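You operate a simulated robot arm through the tools that you are given. There is no shell and no other tool. Be economical: measure what you need, move in short steps, check, and stop when the job is done.

Carry out the task below with a simulated robot arm. There is one attempt and no reset: what you move stays moved.

JOB
The spinner shows UNEVEN: add the orange glue tube and run it.
Fine: shut the hood, press the green button once and wait till the green lamp is out; leave the dial and the other tubes.

Only the result counts: the job must be done as asked and must still hold three seconds after the hand-in. Knocking over, shifting, dropping, spilling or breaking anything else fails it.

ROBOT AND FRAMES
A 6-joint arm with a two-finger parallel gripper, fixed in place. Base frame: the origin is at the foot of the arm, x ahead of it, y to its left, z up; the work surface is at about z = 766. Units: mm, degrees, N and s.
With the tool pointing down near the work surface it reaches from about 240 to 640 mm from the base axis. Its first joint turns from -66.0 to 66.0 degrees. Payload 2.7 kg.
The tool frame sits at the grasp point between the pads (the TCP): z along the fingers, y along the line on which they close. The tips reach 23 mm beyond it. Largest opening 94 mm; finger width 38, thickness 10; the body of the gripper, 54 by 96 mm, starts 39 mm behind the TCP.
Orientation is told as [roll, pitch, yaw] about the base's x, y, z axes, in that order, counted from this pose: with the fingers straight down and closing along the base's y, the tool's x points along the base's -x, its y along +y and its z along -z.

CONTROLS
- The arm moves only by the tool drive_tool. Its argument "increments" is text: rows parted by semicolons, each of 7 numbers parted by spaces: the turn, a rotation vector about the tool's x, y, z in degrees, then the shift along the tool's x, y, z in m, then the gripper command, from -1 (shut) to 1 (fully open), values between in proportion. In form: ax ay az x y z fingers; .... A call has 1 to 8 rows; each row shifts and turns the commanded pose from where the row before left it, along the tool's axes as they then stand. Each row takes 0.2 s and may step no farther than 50 mm and 8.6 degrees from the row before; otherwise, or with a gripper value out of range, the whole call is refused. A pose out of reach is approached as far as the arm can. The call stops where the force on the tool passes 70 N (or 10 N more than at its start, if that is more) or the arm is blocked; 0.2 s more then pass. Each finger travels about 45 mm/s and halts on what it meets, pressing with about 32 N; the grip force reading is that of the motor and also rises with nothing between the fingers. The clock runs only during rows and for 0.2 s after the last one: add rows that do not move to give the fingers time. It gives the time, the measured TCP pose, the force on the tool (base axes), the opening and the grip force at its end, in the units of the frame above (readings bear some noise), with the torque about the TCP (base axes, N m) and any sound that the robot's microphone picked up.
- Cameras (640 x 400 px; columns grow to the right, rows downward): "scene" is fixed at [72.8, -423.9, 1406.3]; the picture's right is [0.85, -0.53, 0.00], its down [-0.26, -0.41, -0.87] and it looks along [0.47, 0.74, -0.49] (base axes); focal length 365 px, centre (320, 200). "wrist" rides on the gripper at [86, 16, -75] in the tool frame; the picture's right is [-0.18, 0.98, 0.00], its down [-0.58, -0.11, -0.81] and it looks along [-0.79, -0.15, 0.59] (tool axes); focal length 243 px, centre (320, 200). There is no depth. A picture from a camera that has moved, and an enlarged one, comes with that camera's place and axes in the base frame and with its lens. The place of the scene camera against the robot may be out by one fixed shift of up to 12 mm in any direction.
- grab_frame(camera): a new picture of that camera. No time passes.
- enlarge(camera, box): a new picture of the part [left, top, right, bottom] of that camera's present view, enlarged. No time passes.
- job_done(): hands the job in; it is judged then, once.

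Go step by step. Nothing tells you positions but the pictures and the camera data: compare them with the known pose of the tool, close in by small moves and look again before you grip or let go. The budget is 120 turns and 68 pictures, counting those below and the enlarged ones. Unless the task says otherwise, let go and move clear before handing in, and close with one line.

The tools are called after "Request:" as name(argument=value, ...) on one line, values as JSON. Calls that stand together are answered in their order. drive_tool: Moves the arm, as the interface text tells. Its arguments: {"type":"object","properties":{"increments":{"type":"string"}},"required":["increments"]} The other tools are called the same way: grab_frame (camera) takes a picture; enlarge (camera, box) takes an enlarged picture of a part of a camera's view; job_done () hands the job in.

At the start:

```text
clock: 0.0
position: [377.4, 207.9, 1124.4]
tool_rot: [0.0, 0.0, -0.1]
ft_force: [0.4, -0.1, 0.1]
wrist_torque: [-0.01, 0.01, -0.01]
width: 94.0
grip_force: 0.1
```

scene: 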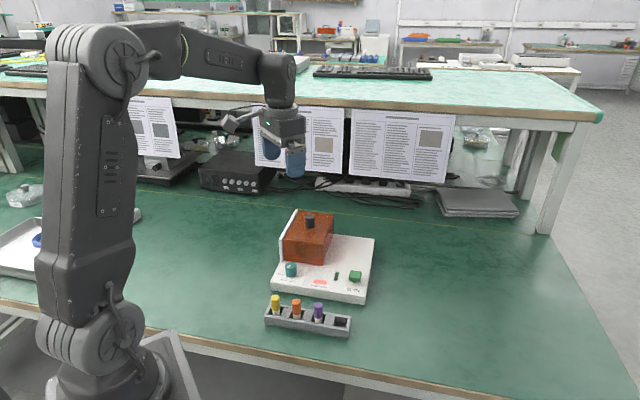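
wrist: 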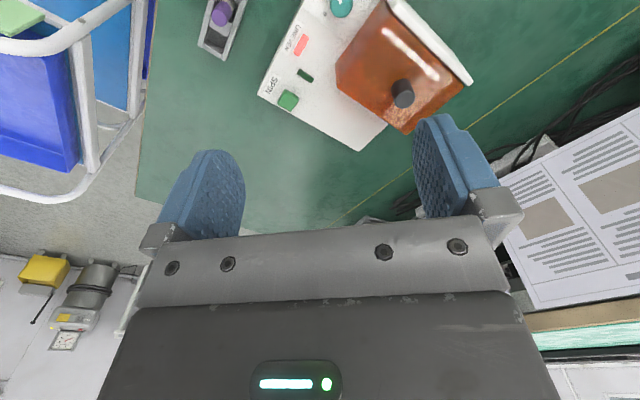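

I see a centrifuge with a brown hood (with knob), a rack with yellow, orange and purple tubes in front. I'll enlarge to measure.

Request:
enlarge(camera="scene", box=[250, 195, 390, 345])

Request:
enlarge(camera="wrist", box=[180, 0, 500, 160])

```text
2.67 times, centred on (320, 270) of scene
camera zoom: at [72.8, -423.9, 1406.3], right [0.85, -0.53, 0.0], down [-0.26, -0.41, -0.87], along [0.47, 0.74, -0.49], focal length 974 px, centre (320, 13)
```

zoom: 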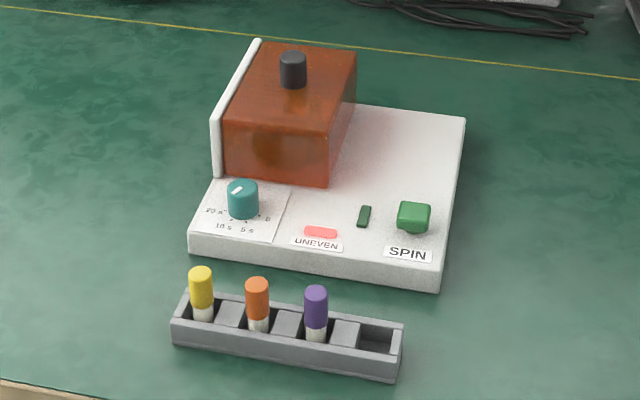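

```text
2.00 times, centred on (340, 80) of wrist
camera zoom: at [291.8, 223.2, 1199.7], right [0.18, 0.98, 0.0], down [0.58, -0.11, 0.81], along [0.79, -0.15, -0.59], focal length 485 px, centre (280, 440)
```

zoom: 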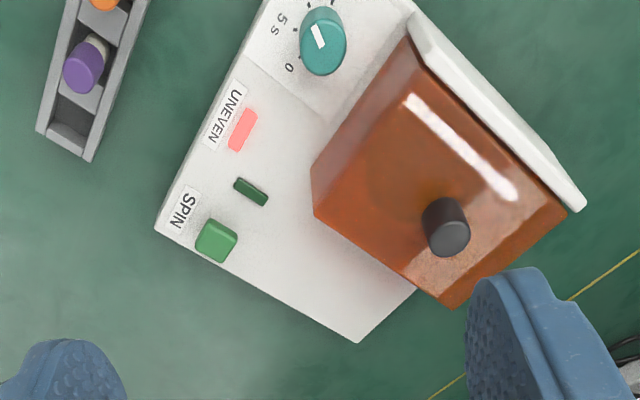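

Both views show the hood apparently over the rotor, beside a white plate. I'll look closer for how the hood moves.

Request:
enlarge(camera="scene", box=[270, 200, 350, 270])

Request:
enlarge(camera="wrist", box=[320, 0, 480, 140])

```text
5.71 times, centred on (310, 235) of scene
camera zoom: at [72.8, -423.9, 1406.3], right [0.85, -0.53, 0.0], down [-0.26, -0.41, -0.87], along [0.47, 0.74, -0.49], focal length 2087 px, centre (377, 0)
```

zoom: 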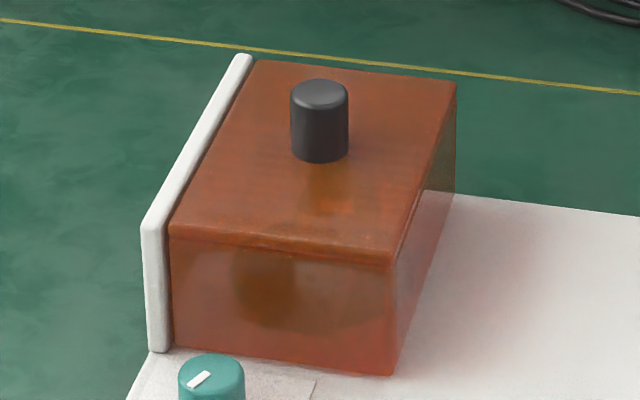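

```text
2.86 times, centred on (400, 70) of wrist
camera zoom: at [291.8, 223.2, 1199.7], right [0.18, 0.98, 0.0], down [0.58, -0.11, 0.81], along [0.79, -0.15, -0.59], focal length 693 px, centre (91, 571)
```

zoom: 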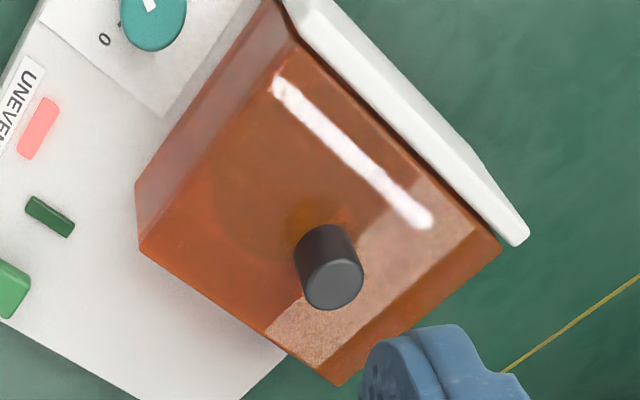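

The rotor seems to sit under the hood on the left of the deck, with the deck turned about -44°. I'll turn the gripper to match and move to look at the hood and knob (knob near (504,306)).

Request:
drive_tool(increments="0 0 7.33 0 0 0 1;0 0 7.33 0 0 0 1;0 0 7.33 0 0 0 1;0 0 7.33 0 0 0 1;0 0 7.33 0 0 0 1;0 0 7.33 0 0 0 1")

Request:
drive_tool(increments="0 0 0 0.0126 0.0263 0.0257 1;0 0 0 0.0126 0.0263 0.0257 1;0 0 0 0.0126 0.0263 0.0257 1;0 0 0 0.0126 0.0263 0.0257 1;0 0 0 0.0126 0.0263 0.0257 1;0 0 0 0.0126 0.0263 0.0257 1")

Request:
grab_frame(camera="wrist")

```text
clock: 1.4
position: [377.8, 208.0, 1124.8]
tool_rot: [0.0, 0.0, -44.2]
ft_force: [0.2, -0.8, -1.3]
wrist_torque: [0.01, -0.01, -0.01]
width: 93.9
grip_force: 0.0
```

```text
clock: 2.8
position: [432.0, 373.9, 970.2]
tool_rot: [0.0, -0.1, -43.9]
ft_force: [-0.4, 1.0, 0.0]
wrist_torque: [0.01, -0.02, -0.03]
width: 94.0
grip_force: 0.2
```

```text
61 pictures are left
camera wrist: at [382.5, 444.2, 1045.3], right [0.81, 0.58, 0.0], down [0.34, -0.48, 0.81], along [0.47, -0.66, -0.59], focal length 243 px, centre (320, 200)
```

wrist: 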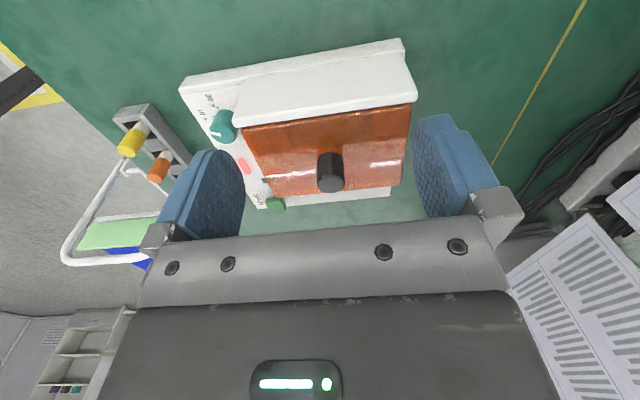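

The view is from the plate side; I'll enlarge to inspect the plate-hood joint.

Request:
enlarge(camera="wrist", box=[170, 30, 430, 220])

```text
2.11 times, centred on (300, 125) of wrist
camera zoom: at [382.5, 444.2, 1045.3], right [0.81, 0.58, 0.0], down [0.34, -0.48, 0.81], along [0.47, -0.66, -0.59], focal length 511 px, centre (362, 358)
```

zoom: 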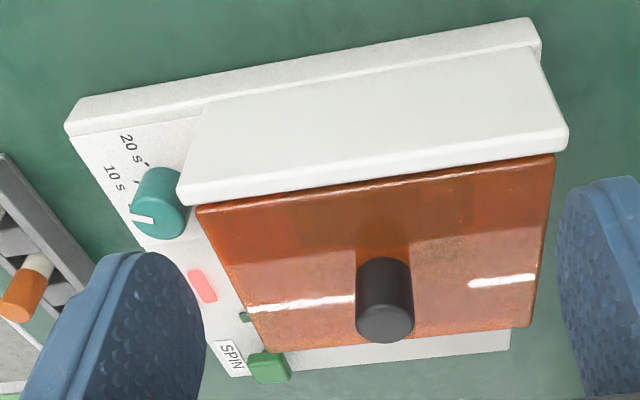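

The plate is a fixed wall and the knob top triangulates to about (496, 302, 894). I'll move above it and check.

Request:
drive_tool(increments="0 0 0 -0.032 -0.0025 0.01 1;0 0 0 -0.032 -0.0025 0.01 1;0 0 0 -0.032 -0.0024 0.01 1")

Request:
grab_frame(camera="wrist")

Request:
grab_frame(camera="scene")

```text
clock: 3.6
position: [496.9, 301.2, 940.6]
tool_rot: [0.0, 0.1, -44.1]
ft_force: [-0.2, -0.3, 0.4]
wrist_torque: [-0.03, 0.01, 0.01]
width: 93.9
grip_force: 0.0
```

```text
59 pictures are left
camera wrist: at [446.6, 371.5, 1014.5], right [0.81, 0.58, 0.0], down [0.34, -0.48, 0.81], along [0.47, -0.66, -0.59], focal length 243 px, centre (320, 200)
```

wrist: 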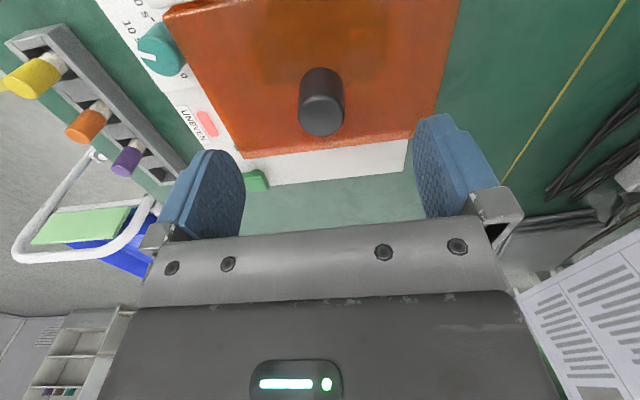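

```text
58 pictures are left
```

scene: 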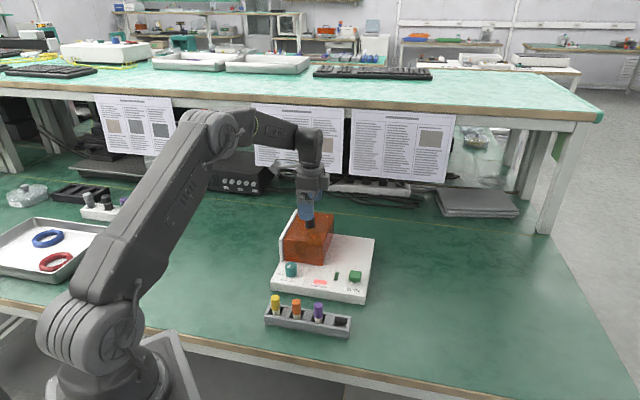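

Knob is centred under the gripper; hood top is about z 865. Descend to z≈893 and grip the knob.

Request:
drive_tool(increments="0 0 0 0 0 0.024 1;0 0 0 0 0 0.023 1;0 0 0 0 0 0 1")

Request:
drive_tool(increments="0 0 0 0 0 0 -1;0 0 0 0 0 0 -1;0 0 0 0 0 0 -1;0 0 0 0 0 0 -1;0 0 0 0 0 0 -1")

Request:
grab_frame(camera="wrist")

```text
clock: 4.4
position: [495.9, 303.1, 895.6]
tool_rot: [0.0, 0.0, -44.0]
ft_force: [-0.1, 1.1, -0.3]
wrist_torque: [-0.01, -0.02, 0.01]
width: 94.2
grip_force: 0.1
```

```text
clock: 5.6
position: [496.9, 301.6, 894.3]
tool_rot: [0.0, 0.0, -44.0]
ft_force: [8.6, 6.3, -3.1]
wrist_torque: [-0.16, 0.35, -0.05]
width: 27.7
grip_force: 44.7
```

```text
57 pictures are left
camera wrist: at [446.9, 372.8, 968.1], right [0.81, 0.58, 0.0], down [0.34, -0.48, 0.81], along [0.47, -0.66, -0.59], focal length 243 px, centre (320, 200)
```

wrist: 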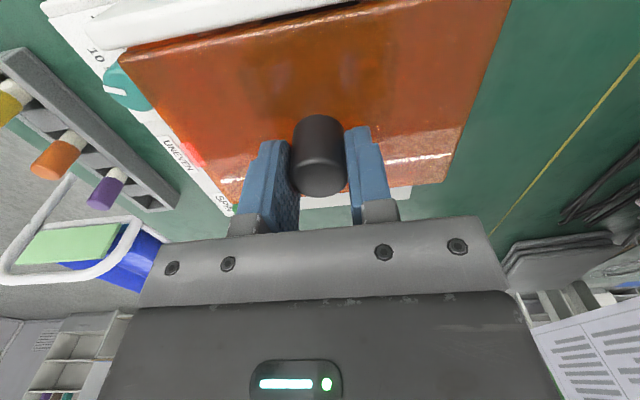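

Knob gripped (27.7 mm). Try a small slide to the machine's right (tool -x) and read the force.

Request:
drive_tool(increments="0 0 0 -0.004 0 0 -1;0 0 0 -0.004 0 0 -1;0 0 0 0 0 0 -1")

```text
clock: 6.4
position: [502.6, 296.8, 893.9]
tool_rot: [0.0, 0.0, -43.9]
ft_force: [9.1, 10.9, -4.5]
wrist_torque: [-0.43, 0.12, 0.1]
width: 27.7
grip_force: 44.7
```

It moved with only ~3 N resistance; check that the hood came along.

Request:
enlarge(camera="scene", box=[270, 200, 350, 270])

```text
5.71 times, centred on (310, 235) of scene
camera zoom: at [73.1, -423.6, 1406.3], right [0.85, -0.53, 0.0], down [-0.26, -0.41, -0.87], along [0.47, 0.74, -0.49], focal length 2087 px, centre (377, 0)
```

zoom: 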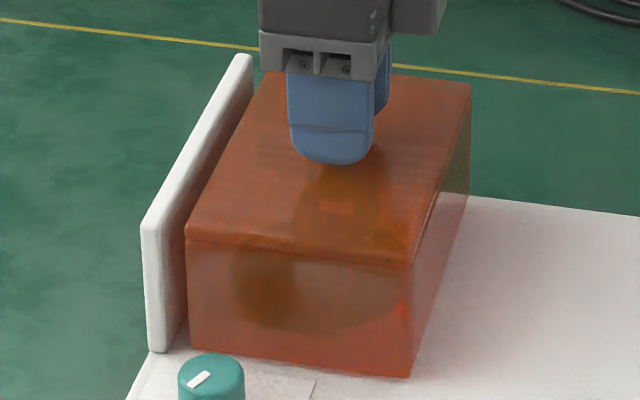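

The hood slides right. Continue in short steps.

Request:
drive_tool(increments="0 0 0 -0.012 0 0 -1;0 0 0 -0.012 0 0 -1;0 0 0 -0.012 0 0 -1;0 0 0 -0.012 0 0 -1;0 0 0 -0.012 0 0 -1;0 0 0 0 0 0 -1")

Request:
enlarge(camera="scene", box=[260, 190, 400, 310])

```text
clock: 7.8
position: [545.0, 253.2, 895.1]
tool_rot: [-0.1, 0.1, -44.1]
ft_force: [-5.5, -5.3, 1.1]
wrist_torque: [0.15, -0.29, 0.0]
width: 27.2
grip_force: 44.7
```

```text
3.33 times, centred on (330, 250) of scene
camera zoom: at [72.6, -424.1, 1406.2], right [0.85, -0.53, 0.0], down [-0.26, -0.41, -0.87], along [0.47, 0.74, -0.49], focal length 1218 px, centre (287, 33)
```

zoom: 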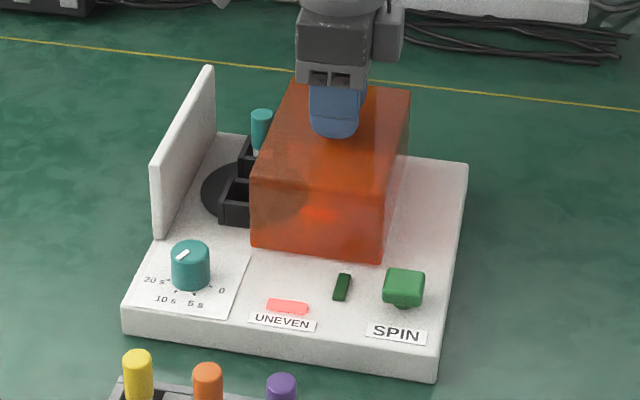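

The rotor appears, with a teal tube in it. Continue sliding ~45 mm.

Request:
drive_tool(increments="0 0 0 -0.012 0 0 -1;0 0 0 -0.012 0 0 -1;0 0 0 -0.01 0 0 -1;0 0 0 -0.008 0 0 -1;0 0 0 0 0 0 -1")

Request:
enlarge(camera="scene", box=[260, 190, 400, 310])

```text
clock: 9.0
position: [571.4, 227.6, 893.5]
tool_rot: [-0.5, 0.4, -43.8]
ft_force: [-40.3, -1.7, 8.2]
wrist_torque: [0.25, -0.18, -0.01]
width: 27.6
grip_force: 44.9
```

```text
3.33 times, centred on (330, 250) of scene
camera zoom: at [71.6, -424.0, 1406.3], right [0.85, -0.53, 0.0], down [-0.26, -0.41, -0.87], along [0.47, 0.74, -0.48], focal length 1218 px, centre (287, 33)
```

zoom: 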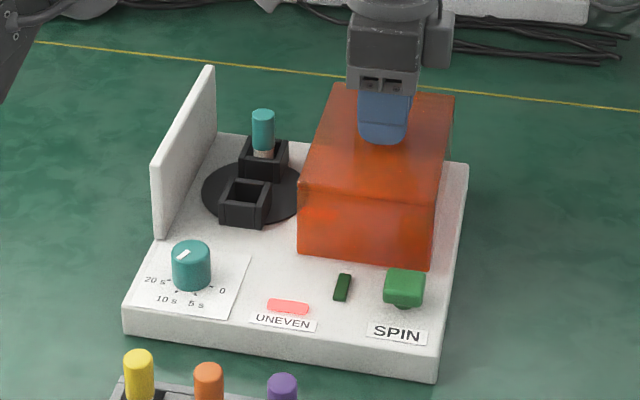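

Hood reached its end stop; rotor has two square buckets: rear with teal tube, front empty. Relax, release and rise.

Request:
drive_tool(increments="0 0 0 0.005 0 0 -1;0 0 0 0 0 0 -1")

Request:
drive_tool(increments="0 0 0 0 0 0 0;0 0 0 0 0 0 0.2;0 0 0 0 0 0 0.2;0 0 0 0 0 0 0.2;0 0 0 0 0 -0.03 0.2;0 0 0 0 0 -0.04 0.2;0 0 0 0 0 -0.04 0.2")

```text
clock: 9.6
position: [571.8, 227.8, 894.3]
tool_rot: [-0.1, 0.0, -44.1]
ft_force: [-14.9, -10.0, 0.5]
wrist_torque: [1.25, 0.65, 0.05]
width: 27.5
grip_force: 45.0
```

```text
clock: 11.2
position: [571.3, 228.8, 1003.8]
tool_rot: [-0.1, 0.0, -44.0]
ft_force: [-0.7, -0.3, -0.3]
wrist_torque: [0.0, -0.01, 0.03]
width: 56.4
grip_force: 0.1
```

Released. Orange cap top triangulates to about (347,117,820); move over for a closer look at the rack.

Request:
drive_tool(increments="0 0 0 0.0205 -0.0295 0 0.2;0 0 0 0.0205 -0.0295 0 0.2;0 0 0 0.0205 -0.0295 0.01 0.2;0 0 0 0.0205 -0.0295 0.015 0.2;0 0 0 0.0205 -0.0295 0.02 0.2;0 0 0 0.0205 -0.0295 0.02 0.2;0 0 0 0.0205 -0.0295 0.02 0.2;0 0 0 0.0205 -0.0295 0.015 0.2")

Request:
grab_frame(camera="wrist")

```text
clock: 13.0
position: [290.9, 171.5, 903.2]
tool_rot: [-0.1, 0.0, -44.0]
ft_force: [0.4, 0.5, -0.6]
wrist_torque: [-0.01, 0.02, -0.06]
width: 56.6
grip_force: 0.1
```

```text
53 pictures are left
camera wrist: at [239.7, 242.8, 977.8], right [0.82, 0.58, 0.0], down [0.34, -0.48, 0.81], along [0.47, -0.66, -0.59], focal length 243 px, centre (320, 200)
```

wrist: 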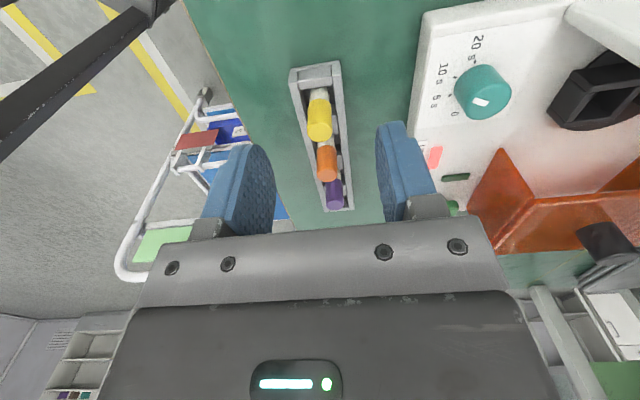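

Rack is straight ahead; enlarge.

Request:
enlarge(camera="wrist", box=[270, 50, 390, 230])

Request:
enlarge(camera="scene", box=[255, 285, 365, 345])

```text
2.22 times, centred on (330, 140) of wrist
camera zoom: at [239.7, 242.8, 977.8], right [0.82, 0.58, 0.0], down [0.34, -0.48, 0.81], along [0.47, -0.66, -0.59], focal length 539 px, centre (298, 333)
```

zoom: 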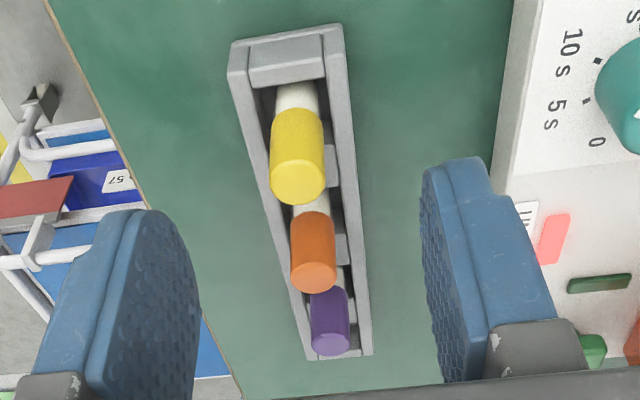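

```text
5.82 times, centred on (310, 315) of scene
camera zoom: at [72.8, -423.9, 1406.3], right [0.85, -0.53, 0.0], down [-0.26, -0.41, -0.87], along [0.47, 0.74, -0.49], focal length 2125 px, centre (378, -469)
```

zoom: 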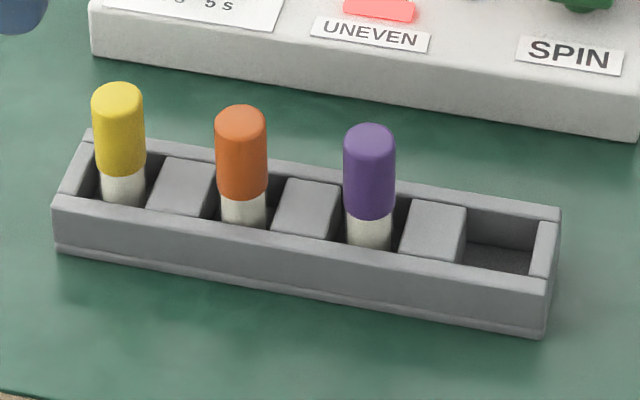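

Orange cap top at roughly (345,107,822). Move over it at z 870 and look again.

Request:
drive_tool(increments="0 0 0 -0.028 -0.003 0.01 0.2;0 0 0 -0.028 -0.003 0.01 0.2;0 0 0 -0.0277 -0.003 0.013 0.2")

Request:
grab_frame(camera="wrist")

Request:
enlarge(camera="scene", box=[255, 255, 365, 345])

```text
clock: 13.8
position: [344.2, 107.2, 870.8]
tool_rot: [0.0, 0.0, -44.0]
ft_force: [0.0, -0.3, 0.0]
wrist_torque: [0.04, -0.02, -0.03]
width: 56.6
grip_force: 0.1
```

```text
50 pictures are left
camera wrist: at [293.8, 178.7, 944.6], right [0.81, 0.58, 0.0], down [0.34, -0.48, 0.81], along [0.47, -0.66, -0.59], focal length 243 px, centre (320, 200)
```

wrist: 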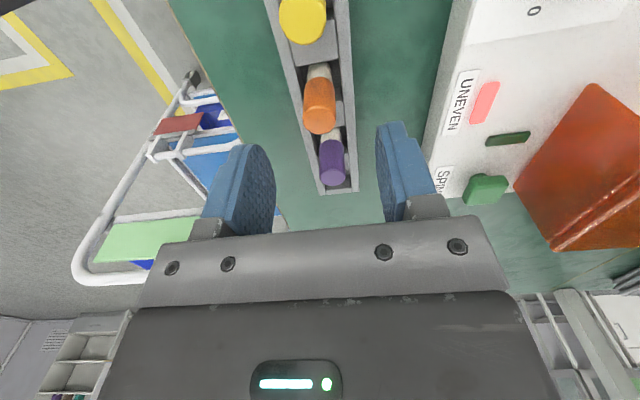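

```text
4.44 times, centred on (310, 300) of scene
camera zoom: at [72.8, -423.9, 1406.3], right [0.85, -0.53, 0.0], down [-0.26, -0.41, -0.87], along [0.47, 0.74, -0.49], focal length 1624 px, centre (364, -244)
```

zoom: 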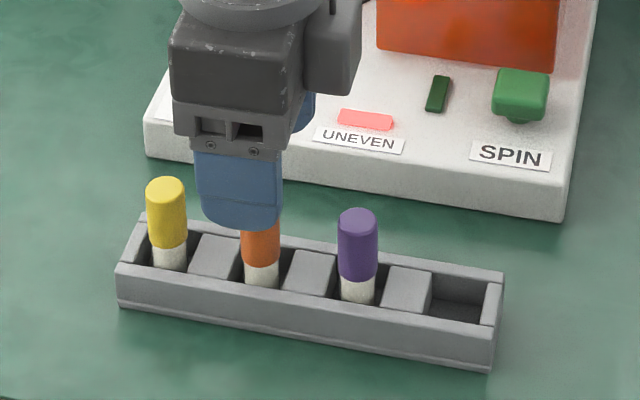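

Aligned within ~2 mm. Descend to TCP z≈815 and close on the cap.

Request:
drive_tool(increments="0 0 0 -0.002 0 0.02 0.2;0 0 0 0 0 0.02 0.2;0 0 0 0 0 0.015 0.2;0 0 0 0 0 0 0.2")

Request:
enlarge(camera="scene", box=[255, 255, 365, 345])

Request:
grab_frame(camera="wrist")

```text
clock: 14.8
position: [347.0, 107.3, 816.4]
tool_rot: [0.1, 0.0, -44.0]
ft_force: [0.8, -0.6, 0.3]
wrist_torque: [0.01, 0.02, 0.0]
width: 56.5
grip_force: 0.1
```

```text
4.44 times, centred on (310, 300) of scene
camera zoom: at [72.8, -423.9, 1406.3], right [0.85, -0.53, 0.0], down [-0.26, -0.41, -0.87], along [0.47, 0.74, -0.49], focal length 1624 px, centre (364, -244)
```

zoom: 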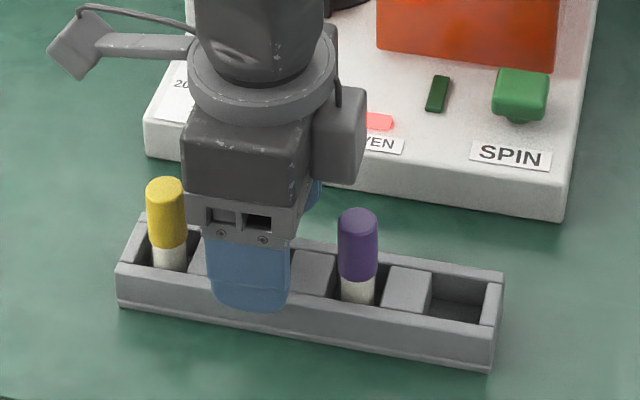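

```text
47 pictures are left
camera wrist: at [295.8, 177.4, 890.1], right [0.81, 0.58, 0.0], down [0.34, -0.48, 0.81], along [0.47, -0.66, -0.59], focal length 243 px, centre (320, 200)
```

wrist: 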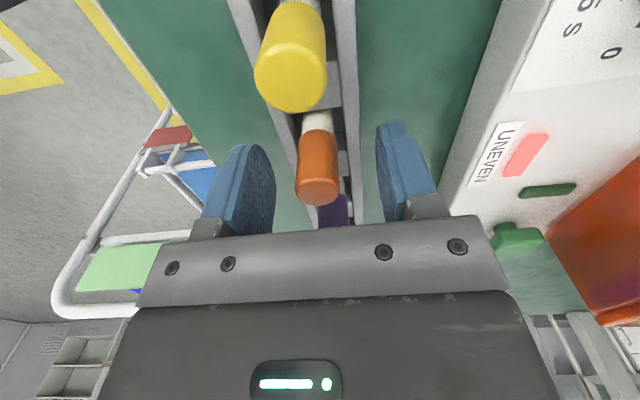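

Cap is between the pads, about 1 mm off centre. Correct and close.

Request:
drive_tool(increments="0 0 0 0 -0.001 0 0;0 0 0 0 0 0 -0.4;0 0 0 0 0 0 -1;0 0 0 0 0 0 -1;0 0 0 0 0 0 -1")

```text
clock: 16.0
position: [345.3, 107.4, 816.0]
tool_rot: [0.1, -0.1, -44.0]
ft_force: [0.2, -0.2, 0.3]
wrist_torque: [0.0, 0.01, -0.01]
width: 18.6
grip_force: 32.5
```

Gripped at 18.6 mm. Lift and inspect.

Request:
drive_tool(increments="0 0 0 0 0 -0.01 -1;0 0 0 0 0 -0.02 -1;0 0 0 0 0 -0.03 -1;0 0 0 0 0 -0.03 -1;0 0 0 0 0 -0.03 -1;0 0 0 0 0 0 -1")

Request:
enlarge(camera="scene", box=[250, 195, 390, 345])

Request:
grab_frame(camera="wrist")

```text
clock: 17.4
position: [343.7, 106.5, 936.3]
tool_rot: [0.1, -0.1, -44.0]
ft_force: [0.0, -0.5, -1.4]
wrist_torque: [0.03, -0.01, -0.01]
width: 18.9
grip_force: 31.6
```

```text
2.67 times, centred on (320, 270) of scene
camera zoom: at [72.8, -423.9, 1406.3], right [0.85, -0.53, 0.0], down [-0.26, -0.41, -0.87], along [0.47, 0.74, -0.49], focal length 974 px, centre (320, 13)
```

zoom: 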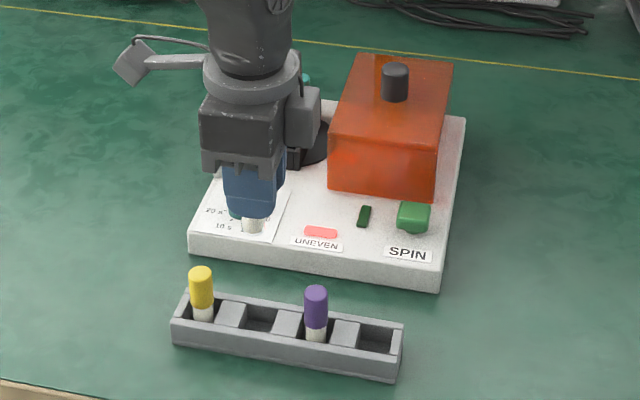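

```text
45 pictures are left
camera wrist: at [294.3, 176.9, 1010.5], right [0.81, 0.58, 0.0], down [0.34, -0.48, 0.81], along [0.47, -0.66, -0.59], focal length 243 px, centre (320, 200)
```

wrist: 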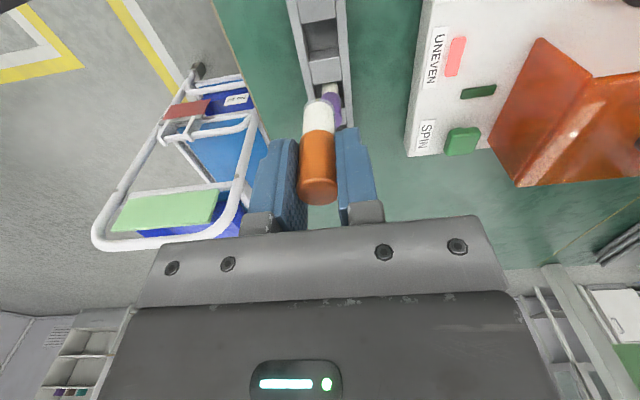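

The tube is held straight; its bottom is ~52 mm below the TCP. The empty bucket is near (465,264); move above it at z≈945 and look.

Request:
drive_tool(increments="0 0 0 0.0044 0.0395 -0.002 -1;0 0 0 0.0044 0.0395 -0.002 -1;0 0 0 0.0044 0.0395 -0.002 -1;0 0 0 0.0044 0.0395 -0.002 -1;0 0 0 0.0044 0.0395 -0.002 -1;0 0 0 0 0 0 -1")

Request:
grab_frame(camera="wrist")

Request:
enlarge(camera="scene", box=[260, 190, 400, 310])

```text
clock: 18.8
position: [465.7, 264.4, 947.0]
tool_rot: [0.0, -0.1, -44.0]
ft_force: [-0.8, 0.2, -0.3]
wrist_torque: [0.01, 0.03, 0.02]
width: 18.7
grip_force: 31.8
```

```text
44 pictures are left
camera wrist: at [416.4, 334.9, 1020.9], right [0.81, 0.58, 0.0], down [0.34, -0.48, 0.81], along [0.47, -0.66, -0.59], focal length 243 px, centre (320, 200)
```

wrist: 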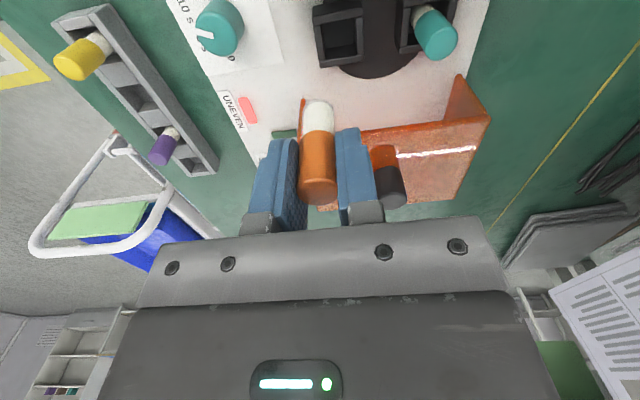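

```text
3.33 times, centred on (330, 250) of scene
camera zoom: at [72.8, -423.9, 1406.3], right [0.85, -0.53, 0.0], down [-0.26, -0.41, -0.87], along [0.47, 0.74, -0.49], focal length 1218 px, centre (287, 33)
```

zoom: 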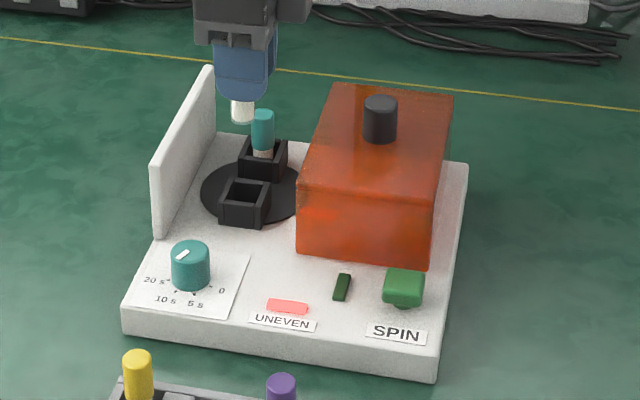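

Bucket visible at the picture's top; enlarge to fix its position.

Request:
enlarge(camera="wrist", box=[280, 0, 480, 125])

```text
3.20 times, centred on (380, 62) of wrist
camera zoom: at [416.4, 334.9, 1020.9], right [0.81, 0.58, 0.0], down [0.34, -0.48, 0.81], along [0.47, -0.66, -0.59], focal length 776 px, centre (128, 640)
```

zoom: 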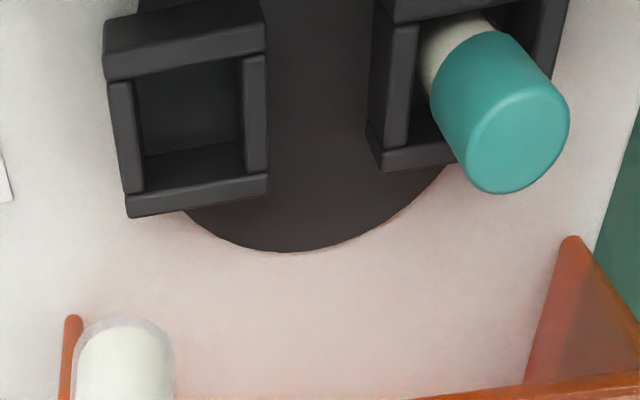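

Bucket opening centre computes to about (474,280), rim z≈812, ~26 mm wide. Move over it and lower to z 900, then recheck.

Request:
drive_tool(increments="0 0 0 0.0025 0.0085 0.01 -1;0 0 0 0.0025 0.0086 0.015 -1;0 0 0 0 0 0.02 -1;0 0 0 0 0 0 -1")

Request:
enlarge(camera="wrist", box=[240, 0, 440, 125])

Request:
enlarge(camera="scene", box=[270, 200, 350, 270])

```text
clock: 19.8
position: [473.4, 280.6, 900.9]
tool_rot: [0.0, 0.1, -44.1]
ft_force: [-0.6, 0.8, 0.1]
wrist_torque: [0.03, -0.02, 0.02]
width: 18.7
grip_force: 32.2
```

```text
3.20 times, centred on (340, 62) of wrist
camera zoom: at [424.3, 349.9, 975.5], right [0.81, 0.58, 0.0], down [0.34, -0.48, 0.81], along [0.47, -0.66, -0.59], focal length 776 px, centre (256, 640)
```

zoom: 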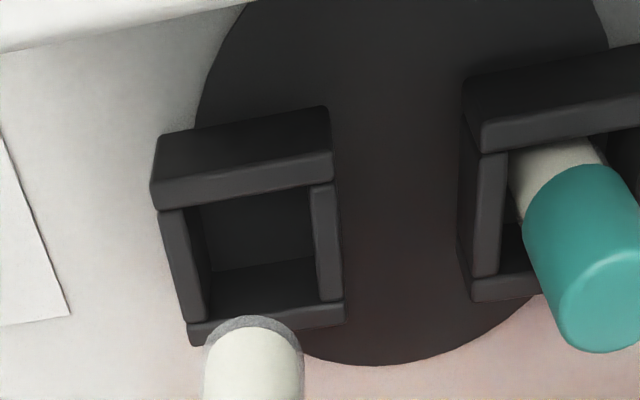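

```text
5.71 times, centred on (310, 235) of scene
camera zoom: at [72.8, -423.9, 1406.3], right [0.85, -0.53, 0.0], down [-0.26, -0.41, -0.87], along [0.47, 0.74, -0.49], focal length 2087 px, centre (377, 0)
```

zoom: 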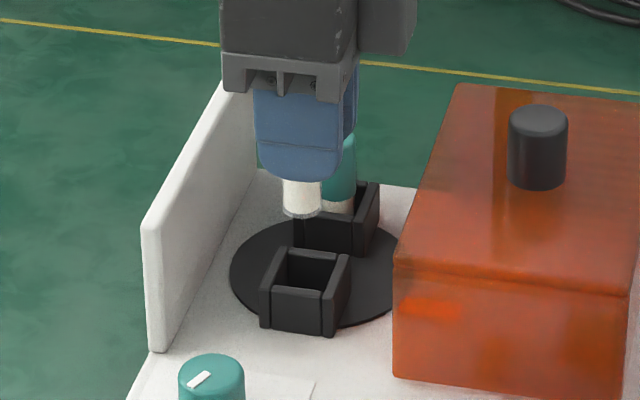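

Consistent: opening centre (474,280). Lower to just at the rim and check from both views.

Request:
drive_tool(increments="0 0 0 -0.0003 0 0.015 -1;0 0 0 0 0 0.014 -1;0 0 0 0 0 0 -1")

Request:
enlarge(camera="wrist", box=[240, 30, 440, 155])

Request:
enlarge(camera="scene", box=[270, 200, 350, 270])

```text
clock: 20.6
position: [475.1, 279.0, 872.4]
tool_rot: [-0.1, 0.0, -44.0]
ft_force: [0.2, -0.7, 0.1]
wrist_torque: [0.0, 0.02, 0.0]
width: 18.7
grip_force: 32.1
```

```text
3.20 times, centred on (340, 92) of wrist
camera zoom: at [424.6, 349.6, 946.3], right [0.81, 0.58, 0.0], down [0.34, -0.48, 0.81], along [0.47, -0.66, -0.59], focal length 776 px, centre (256, 544)
```

zoom: 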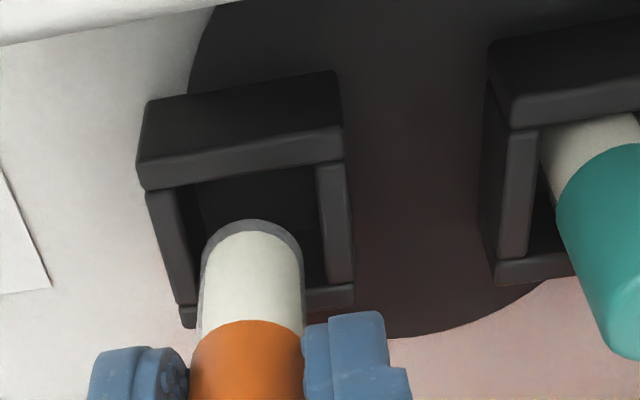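

```text
5.71 times, centred on (310, 235) of scene
camera zoom: at [72.8, -423.9, 1406.3], right [0.85, -0.53, 0.0], down [-0.26, -0.41, -0.87], along [0.47, 0.74, -0.49], focal length 2087 px, centre (377, 0)
```

zoom: 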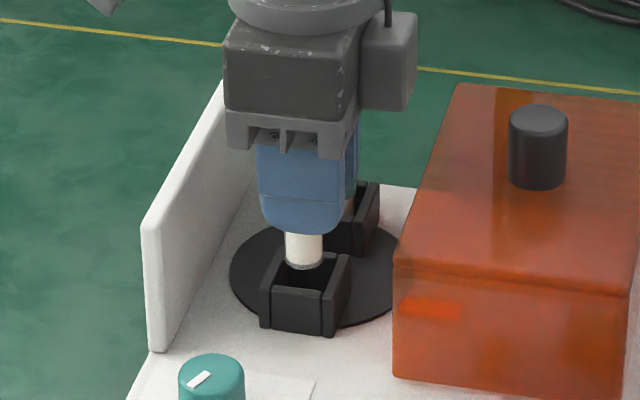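

Well centred. Lower slowly into the bucket with force watch.

Request:
drive_tool(increments="0 0 0 0 0 0.008 -1;0 0 0 0 0 0.008 -1;0 0 0 0 0 0.006 -1;0 0 0 0 0 0 -1")

Request:
enlarge(camera="wrist", box=[240, 50, 440, 175])

Request:
enlarge(camera="scene", box=[270, 200, 350, 270])

```text
clock: 21.6
position: [473.8, 279.5, 849.5]
tool_rot: [0.1, 0.1, -43.9]
ft_force: [-0.1, 0.6, 0.2]
wrist_torque: [-0.01, 0.03, -0.01]
width: 18.6
grip_force: 32.4
```

```text
3.20 times, centred on (340, 112) of wrist
camera zoom: at [424.8, 350.0, 924.2], right [0.81, 0.58, 0.0], down [0.34, -0.48, 0.81], along [0.47, -0.66, -0.59], focal length 776 px, centre (256, 480)
```

zoom: 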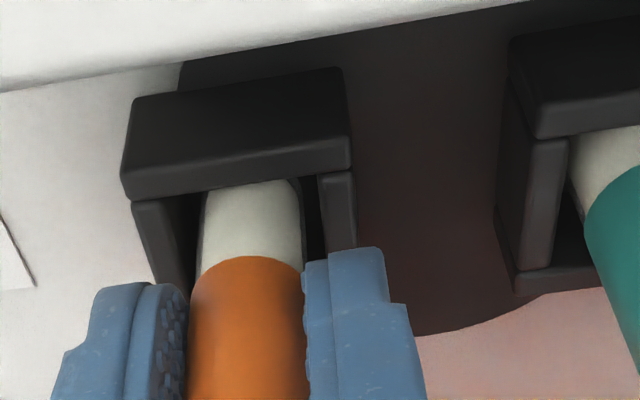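

```text
5.71 times, centred on (310, 235) of scene
camera zoom: at [72.8, -423.9, 1406.3], right [0.85, -0.53, 0.0], down [-0.26, -0.41, -0.87], along [0.47, 0.74, -0.49], focal length 2087 px, centre (377, 0)
```

zoom: 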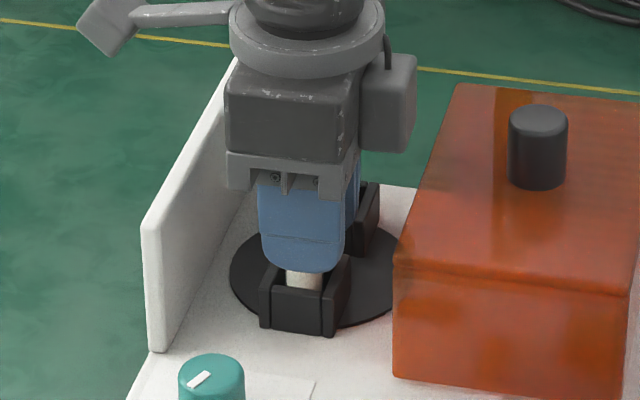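

Tube is inside the bucket walls. Continue in 2 mm steps until contact.

Request:
drive_tool(increments="0 0 0 0 0 0.002 -1;0 0 0 0 0 0.002 -1;0 0 0 0 0 0 -1")

Request:
drive_tool(increments="0 0 0 0 0 0.0015 -1;0 0 0 0 0 0.0015 -1;0 0 0 0 0 0 -1")

```text
clock: 22.4
position: [474.7, 278.8, 845.4]
tool_rot: [0.0, 0.0, -44.1]
ft_force: [0.7, -0.7, 0.4]
wrist_torque: [0.01, 0.05, -0.01]
width: 18.9
grip_force: 31.8
```

```text
clock: 23.2
position: [474.9, 279.1, 843.5]
tool_rot: [0.0, 0.0, -44.0]
ft_force: [-0.2, -0.3, 0.3]
wrist_torque: [0.02, 0.03, -0.01]
width: 18.5
grip_force: 32.5
```

Request:
drive_tool(increments="0 0 0 0 0 0.0015 -1;0 0 0 0 0 0.0015 -1;0 0 0 0 0 0 -1")

Request:
enlarge(camera="wrist", box=[240, 50, 480, 200])

```text
clock: 24.0
position: [474.6, 279.4, 840.7]
tool_rot: [0.1, -0.1, -44.2]
ft_force: [0.3, 0.9, -0.2]
wrist_torque: [0.04, -0.03, 0.0]
width: 18.8
grip_force: 32.4
```

```text
2.67 times, centred on (360, 125) of wrist
camera zoom: at [424.3, 350.1, 914.5], right [0.81, 0.58, 0.0], down [0.34, -0.48, 0.81], along [0.47, -0.66, -0.59], focal length 647 px, centre (213, 400)
```

zoom: 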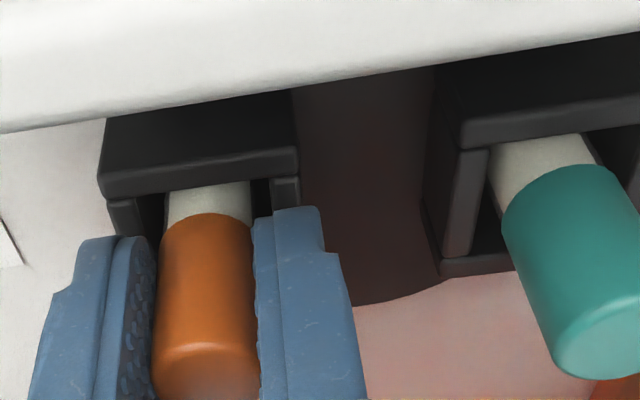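

No contact yet; the height nearly matches the teal tube. Lower in 1 mm steps.

Request:
drive_tool(increments="0 0 0 0 0 0.001 -1;0 0 0 0 0 0.001 -1;0 0 0 0 0 0 -1")

Request:
drive_tool(increments="0 0 0 0 0 0.001 -1;0 0 0 0 0 0.001 -1;0 0 0 0 0 0 -1")

```text
clock: 24.8
position: [474.9, 279.9, 838.7]
tool_rot: [0.1, 0.0, -43.8]
ft_force: [-3.6, -1.0, 14.2]
wrist_torque: [-0.03, 0.21, 0.01]
width: 18.6
grip_force: 32.3
```

```text
clock: 25.6
position: [475.5, 280.1, 838.4]
tool_rot: [0.1, 0.0, -43.9]
ft_force: [-0.5, -2.1, 23.7]
wrist_torque: [-0.04, 0.13, 0.09]
width: 18.7
grip_force: 31.7
```

Contact at z≈838.5. Back off 1.5 mm, open gently, and look before rising.

Request:
drive_tool(increments="0 0 0 0 0 -0.0015 -1;0 0 0 0 0 0 -0.45;0 0 0 0 0 0 -0.3;0 0 0 0 0 0 -0.25;0 0 0 0 0 0 -0.25")

Request:
enlarge(camera="wrist", box=[240, 50, 480, 200])

```text
clock: 26.8
position: [475.1, 280.6, 837.2]
tool_rot: [0.1, 0.1, -44.0]
ft_force: [1.0, 0.4, 1.4]
wrist_torque: [-0.07, 0.0, -0.02]
width: 34.8
grip_force: 0.1
```

```text
2.67 times, centred on (360, 125) of wrist
camera zoom: at [424.7, 350.4, 911.1], right [0.81, 0.58, 0.0], down [0.34, -0.48, 0.81], along [0.47, -0.66, -0.59], focal length 647 px, centre (213, 400)
```

zoom: 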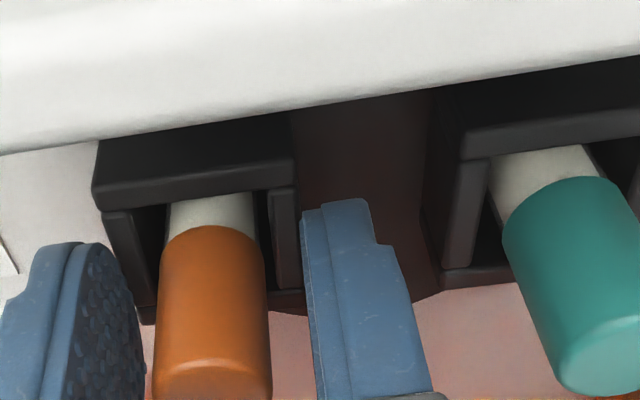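

The tube stands free in the bucket. Rise straight up and check.

Request:
drive_tool(increments="0 0 0 0 0 -0.01 -0.25;0 0 0 0 0 -0.02 -0.25;0 0 0 0 0 -0.03 -0.25;0 0 0 0 0 -0.04 -0.25;0 0 0 0 0 -0.03 0.2;0 0 0 0 0 0 0.2")

Request:
enlarge(camera="scene", box=[260, 190, 400, 310])

Request:
enlarge(camera="wrist", box=[240, 0, 480, 150])

```text
clock: 28.2
position: [473.4, 280.2, 968.8]
tool_rot: [0.0, -0.1, -44.1]
ft_force: [0.4, -0.3, 0.9]
wrist_torque: [-0.03, -0.02, 0.01]
width: 56.4
grip_force: 0.1
```

```text
3.33 times, centred on (330, 250) of scene
camera zoom: at [72.8, -423.9, 1406.3], right [0.85, -0.53, 0.0], down [-0.26, -0.41, -0.87], along [0.47, 0.74, -0.49], focal length 1218 px, centre (287, 33)
```

zoom: 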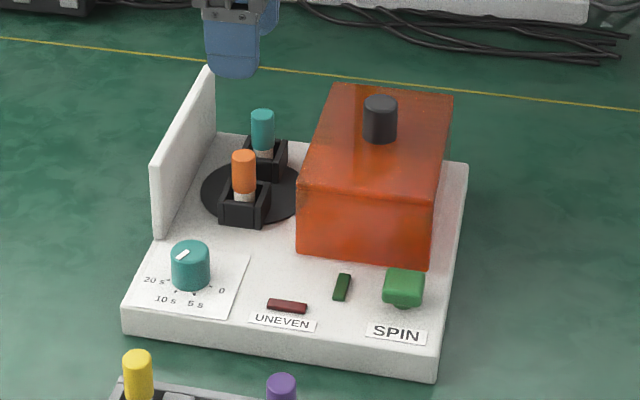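

```text
2.67 times, centred on (360, 75) of wrist
camera zoom: at [423.4, 350.1, 1042.1], right [0.81, 0.58, 0.0], down [0.34, -0.48, 0.81], along [0.47, -0.66, -0.59], focal length 647 px, centre (213, 533)
```

zoom: 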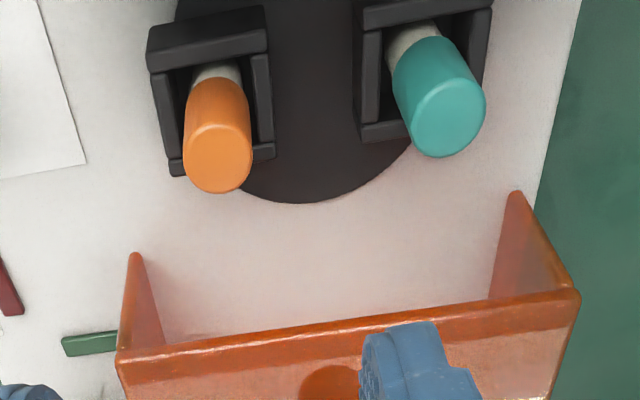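

UNEVEN is out; the tube sits correctly. Now return to the hood knob at (571.5,228), descend and grip.

Request:
drive_tool(increments="0 0 0 -0.0356 0.0102 0 0.2;0 0 0 -0.0356 0.0102 0 0.2;0 0 0 -0.0356 0.0102 0 0.2;0 0 0 0 0 0.025 0.2;0 0 0 0 0 0 0.2")

Request:
grab_frame(camera="wrist")

```text
clock: 29.4
position: [571.8, 227.3, 943.8]
tool_rot: [0.0, 0.0, -44.0]
ft_force: [-0.2, 0.2, 0.4]
wrist_torque: [0.0, 0.01, 0.0]
width: 56.5
grip_force: 0.0
```

```text
31 pictures are left
camera wrist: at [522.1, 298.0, 1016.6], right [0.81, 0.58, 0.0], down [0.34, -0.48, 0.81], along [0.47, -0.66, -0.59], focal length 243 px, centre (320, 200)
```

wrist: 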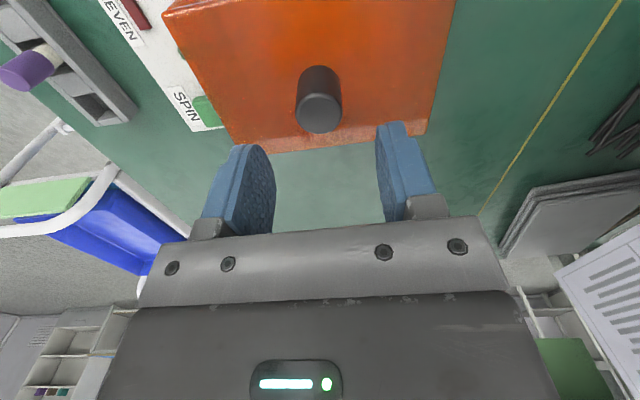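

Knob is aligned as before. Descend and grip.

Request:
drive_tool(increments="0 0 0 0 0 0.025 0.2;0 0 0 0 0 0.024 0.2;0 0 0 0 0 0 0.2;0 0 0 0 0 0 -1;0 0 0 0 0 0 -1;0 0 0 0 0 0 -1;0 0 0 0 0 0 -1")

```text
clock: 31.0
position: [571.6, 227.2, 893.6]
tool_rot: [0.1, 0.0, -44.1]
ft_force: [-0.5, -0.6, -3.0]
wrist_torque: [0.21, -0.45, 0.02]
width: 27.3
grip_force: 44.9
```

Slide the hood back left ~100 mm.

Request:
drive_tool(increments="0 0 0 0.012 0 0 -1;0 0 0 0.014 0 0 -1;0 0 0 0.014 0 0 -1;0 0 0 0.014 0 0 -1;0 0 0 0.014 0 0 -1;0 0 0 0.014 0 0 -1;0 0 0 0.014 0 0 -1;0 0 0 0.004 0 0 -1")

Request:
drive_tool(increments="0 0 0 0.002 0 0 -1;0 0 0 0.002 0 0 -1;0 0 0 0.001 0 0 -1;0 0 0 0 0 0 -1")

Request:
enlarge(camera="scene", box=[260, 190, 400, 310])

```text
clock: 32.8
position: [501.5, 297.4, 893.0]
tool_rot: [0.2, 0.0, -43.9]
ft_force: [19.2, 18.5, -16.5]
wrist_torque: [-0.2, 0.59, -0.02]
width: 27.5
grip_force: 44.6
```

```text
clock: 33.8
position: [499.2, 301.2, 893.7]
tool_rot: [0.2, 0.1, -44.0]
ft_force: [19.0, 19.8, -18.8]
wrist_torque: [-0.19, 0.35, -0.16]
width: 27.4
grip_force: 45.0
```

```text
3.33 times, centred on (330, 250) of scene
camera zoom: at [73.6, -423.2, 1406.4], right [0.85, -0.53, 0.0], down [-0.26, -0.41, -0.87], along [0.47, 0.74, -0.49], focal length 1218 px, centre (287, 33)
```

zoom: 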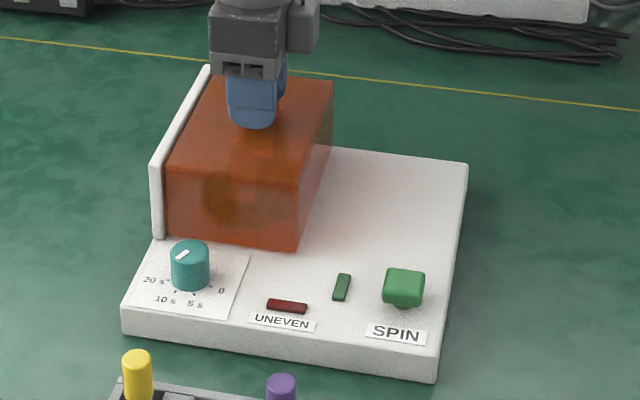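

Nearly closed, with sideways load. Relax sideways and push the last ~4 mm to the stop.

Request:
drive_tool(increments="0 0 0 0.001 0.0015 -0.001 -1;0 0 0 0.001 0.0005 0 -1;0 0 0 0.001 0 0 -1;0 0 0 0.001 0 0 -1;0 0 0 0 0 0 -1")

Request:
enlarge(camera="scene", box=[270, 200, 350, 270])

```text
clock: 35.0
position: [497.4, 302.9, 894.6]
tool_rot: [-0.2, -0.1, -44.0]
ft_force: [17.5, -14.4, -17.8]
wrist_torque: [0.11, -0.65, 0.03]
width: 27.8
grip_force: 44.6
```

```text
5.71 times, centred on (310, 235) of scene
camera zoom: at [73.4, -424.1, 1406.2], right [0.85, -0.53, 0.0], down [-0.26, -0.41, -0.87], along [0.47, 0.74, -0.49], focal length 2087 px, centre (377, 0)
```

zoom: 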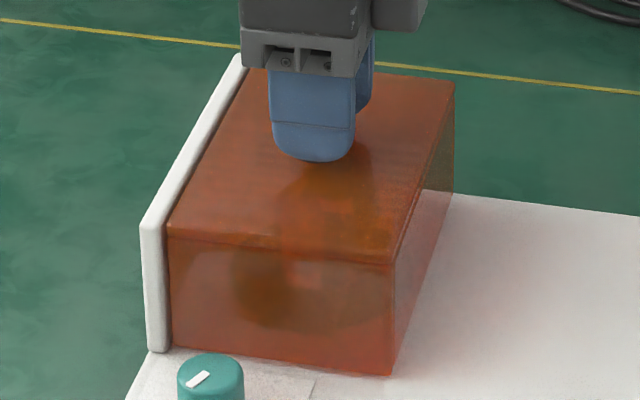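

Hood is against the stop, matching its original closed position. Release and rise.

Request:
drive_tool(increments="0 0 0 -0.001 0 0.001 -1;0 0 0 0 0 0 -0.2;0 0 0 0 0 0 0.2;0 0 0 0 0 0 0.2;0 0 0 0 0 -0.02 0.2;0 0 0 0 0 -0.04 0.2;0 0 0 0 0 -0.04 0.2;0 0 0 0 0 0 0.2")

Request:
enlarge(camera="scene", box=[260, 190, 400, 310])

```text
clock: 36.8
position: [497.2, 303.9, 995.2]
tool_rot: [0.0, 0.0, -44.0]
ft_force: [-0.1, -0.3, -0.5]
wrist_torque: [-0.03, -0.03, 0.0]
width: 56.5
grip_force: 0.0
```

```text
3.33 times, centred on (330, 250) of scene
camera zoom: at [72.8, -423.9, 1406.3], right [0.85, -0.53, 0.0], down [-0.26, -0.41, -0.87], along [0.47, 0.74, -0.49], focal length 1218 px, centre (287, 33)
```

zoom: 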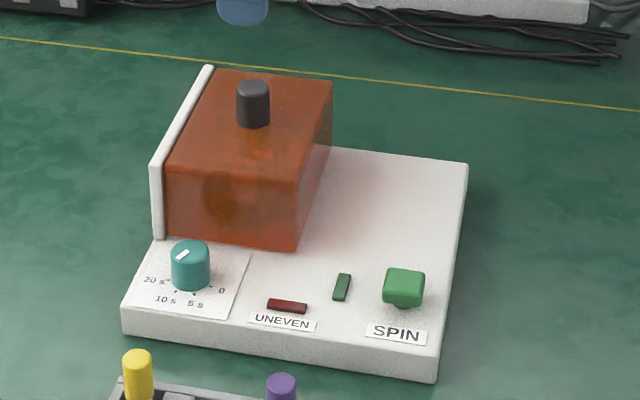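

Hood is shut. Next the green button, near (515,126,~815); close the fingers and go look from nearby.

Request:
drive_tool(increments="0 0 0 -0.0191 -0.0288 0 -0.5;0 0 0 -0.0191 -0.0288 0 -1;0 0 0 -0.0191 -0.0288 0.015 -1;0 0 0 -0.0191 -0.0288 0.02 -1;0 0 0 0 0 0.03 -1;0 0 0 0 0 0.01 -1;0 0 0 0 0 0 -1")

Request:
grab_frame(camera="wrist")

Request:
enlarge(camera="scene", box=[325, 255, 375, 305])

```text
clock: 38.4
position: [471.8, 168.0, 918.1]
tool_rot: [0.0, 0.0, -44.0]
ft_force: [-0.1, 0.2, 0.1]
wrist_torque: [0.02, -0.02, 0.0]
width: 0.0
grip_force: 32.2
```

```text
27 pictures are left
camera wrist: at [421.0, 238.9, 992.3], right [0.81, 0.58, 0.0], down [0.34, -0.48, 0.81], along [0.47, -0.66, -0.59], focal length 243 px, centre (320, 200)
```

wrist: 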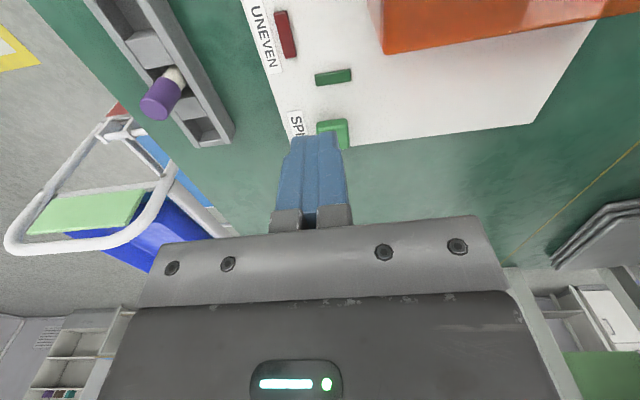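

```text
8.00 times, centred on (350, 280) of scene
camera zoom: at [72.8, -423.9, 1406.3], right [0.85, -0.53, 0.0], down [-0.26, -0.41, -0.87], along [0.47, 0.74, -0.49], focal length 2922 px, centre (80, -440)
```

zoom: 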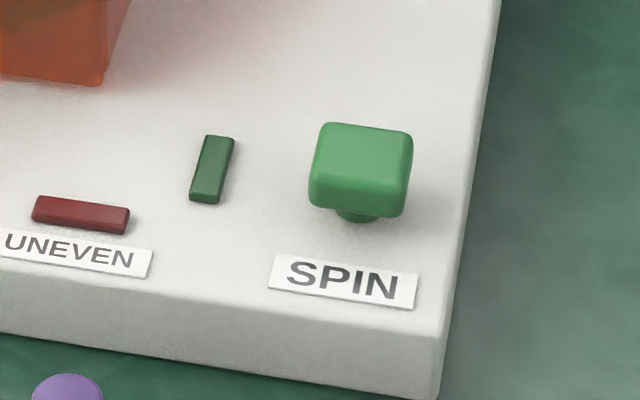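

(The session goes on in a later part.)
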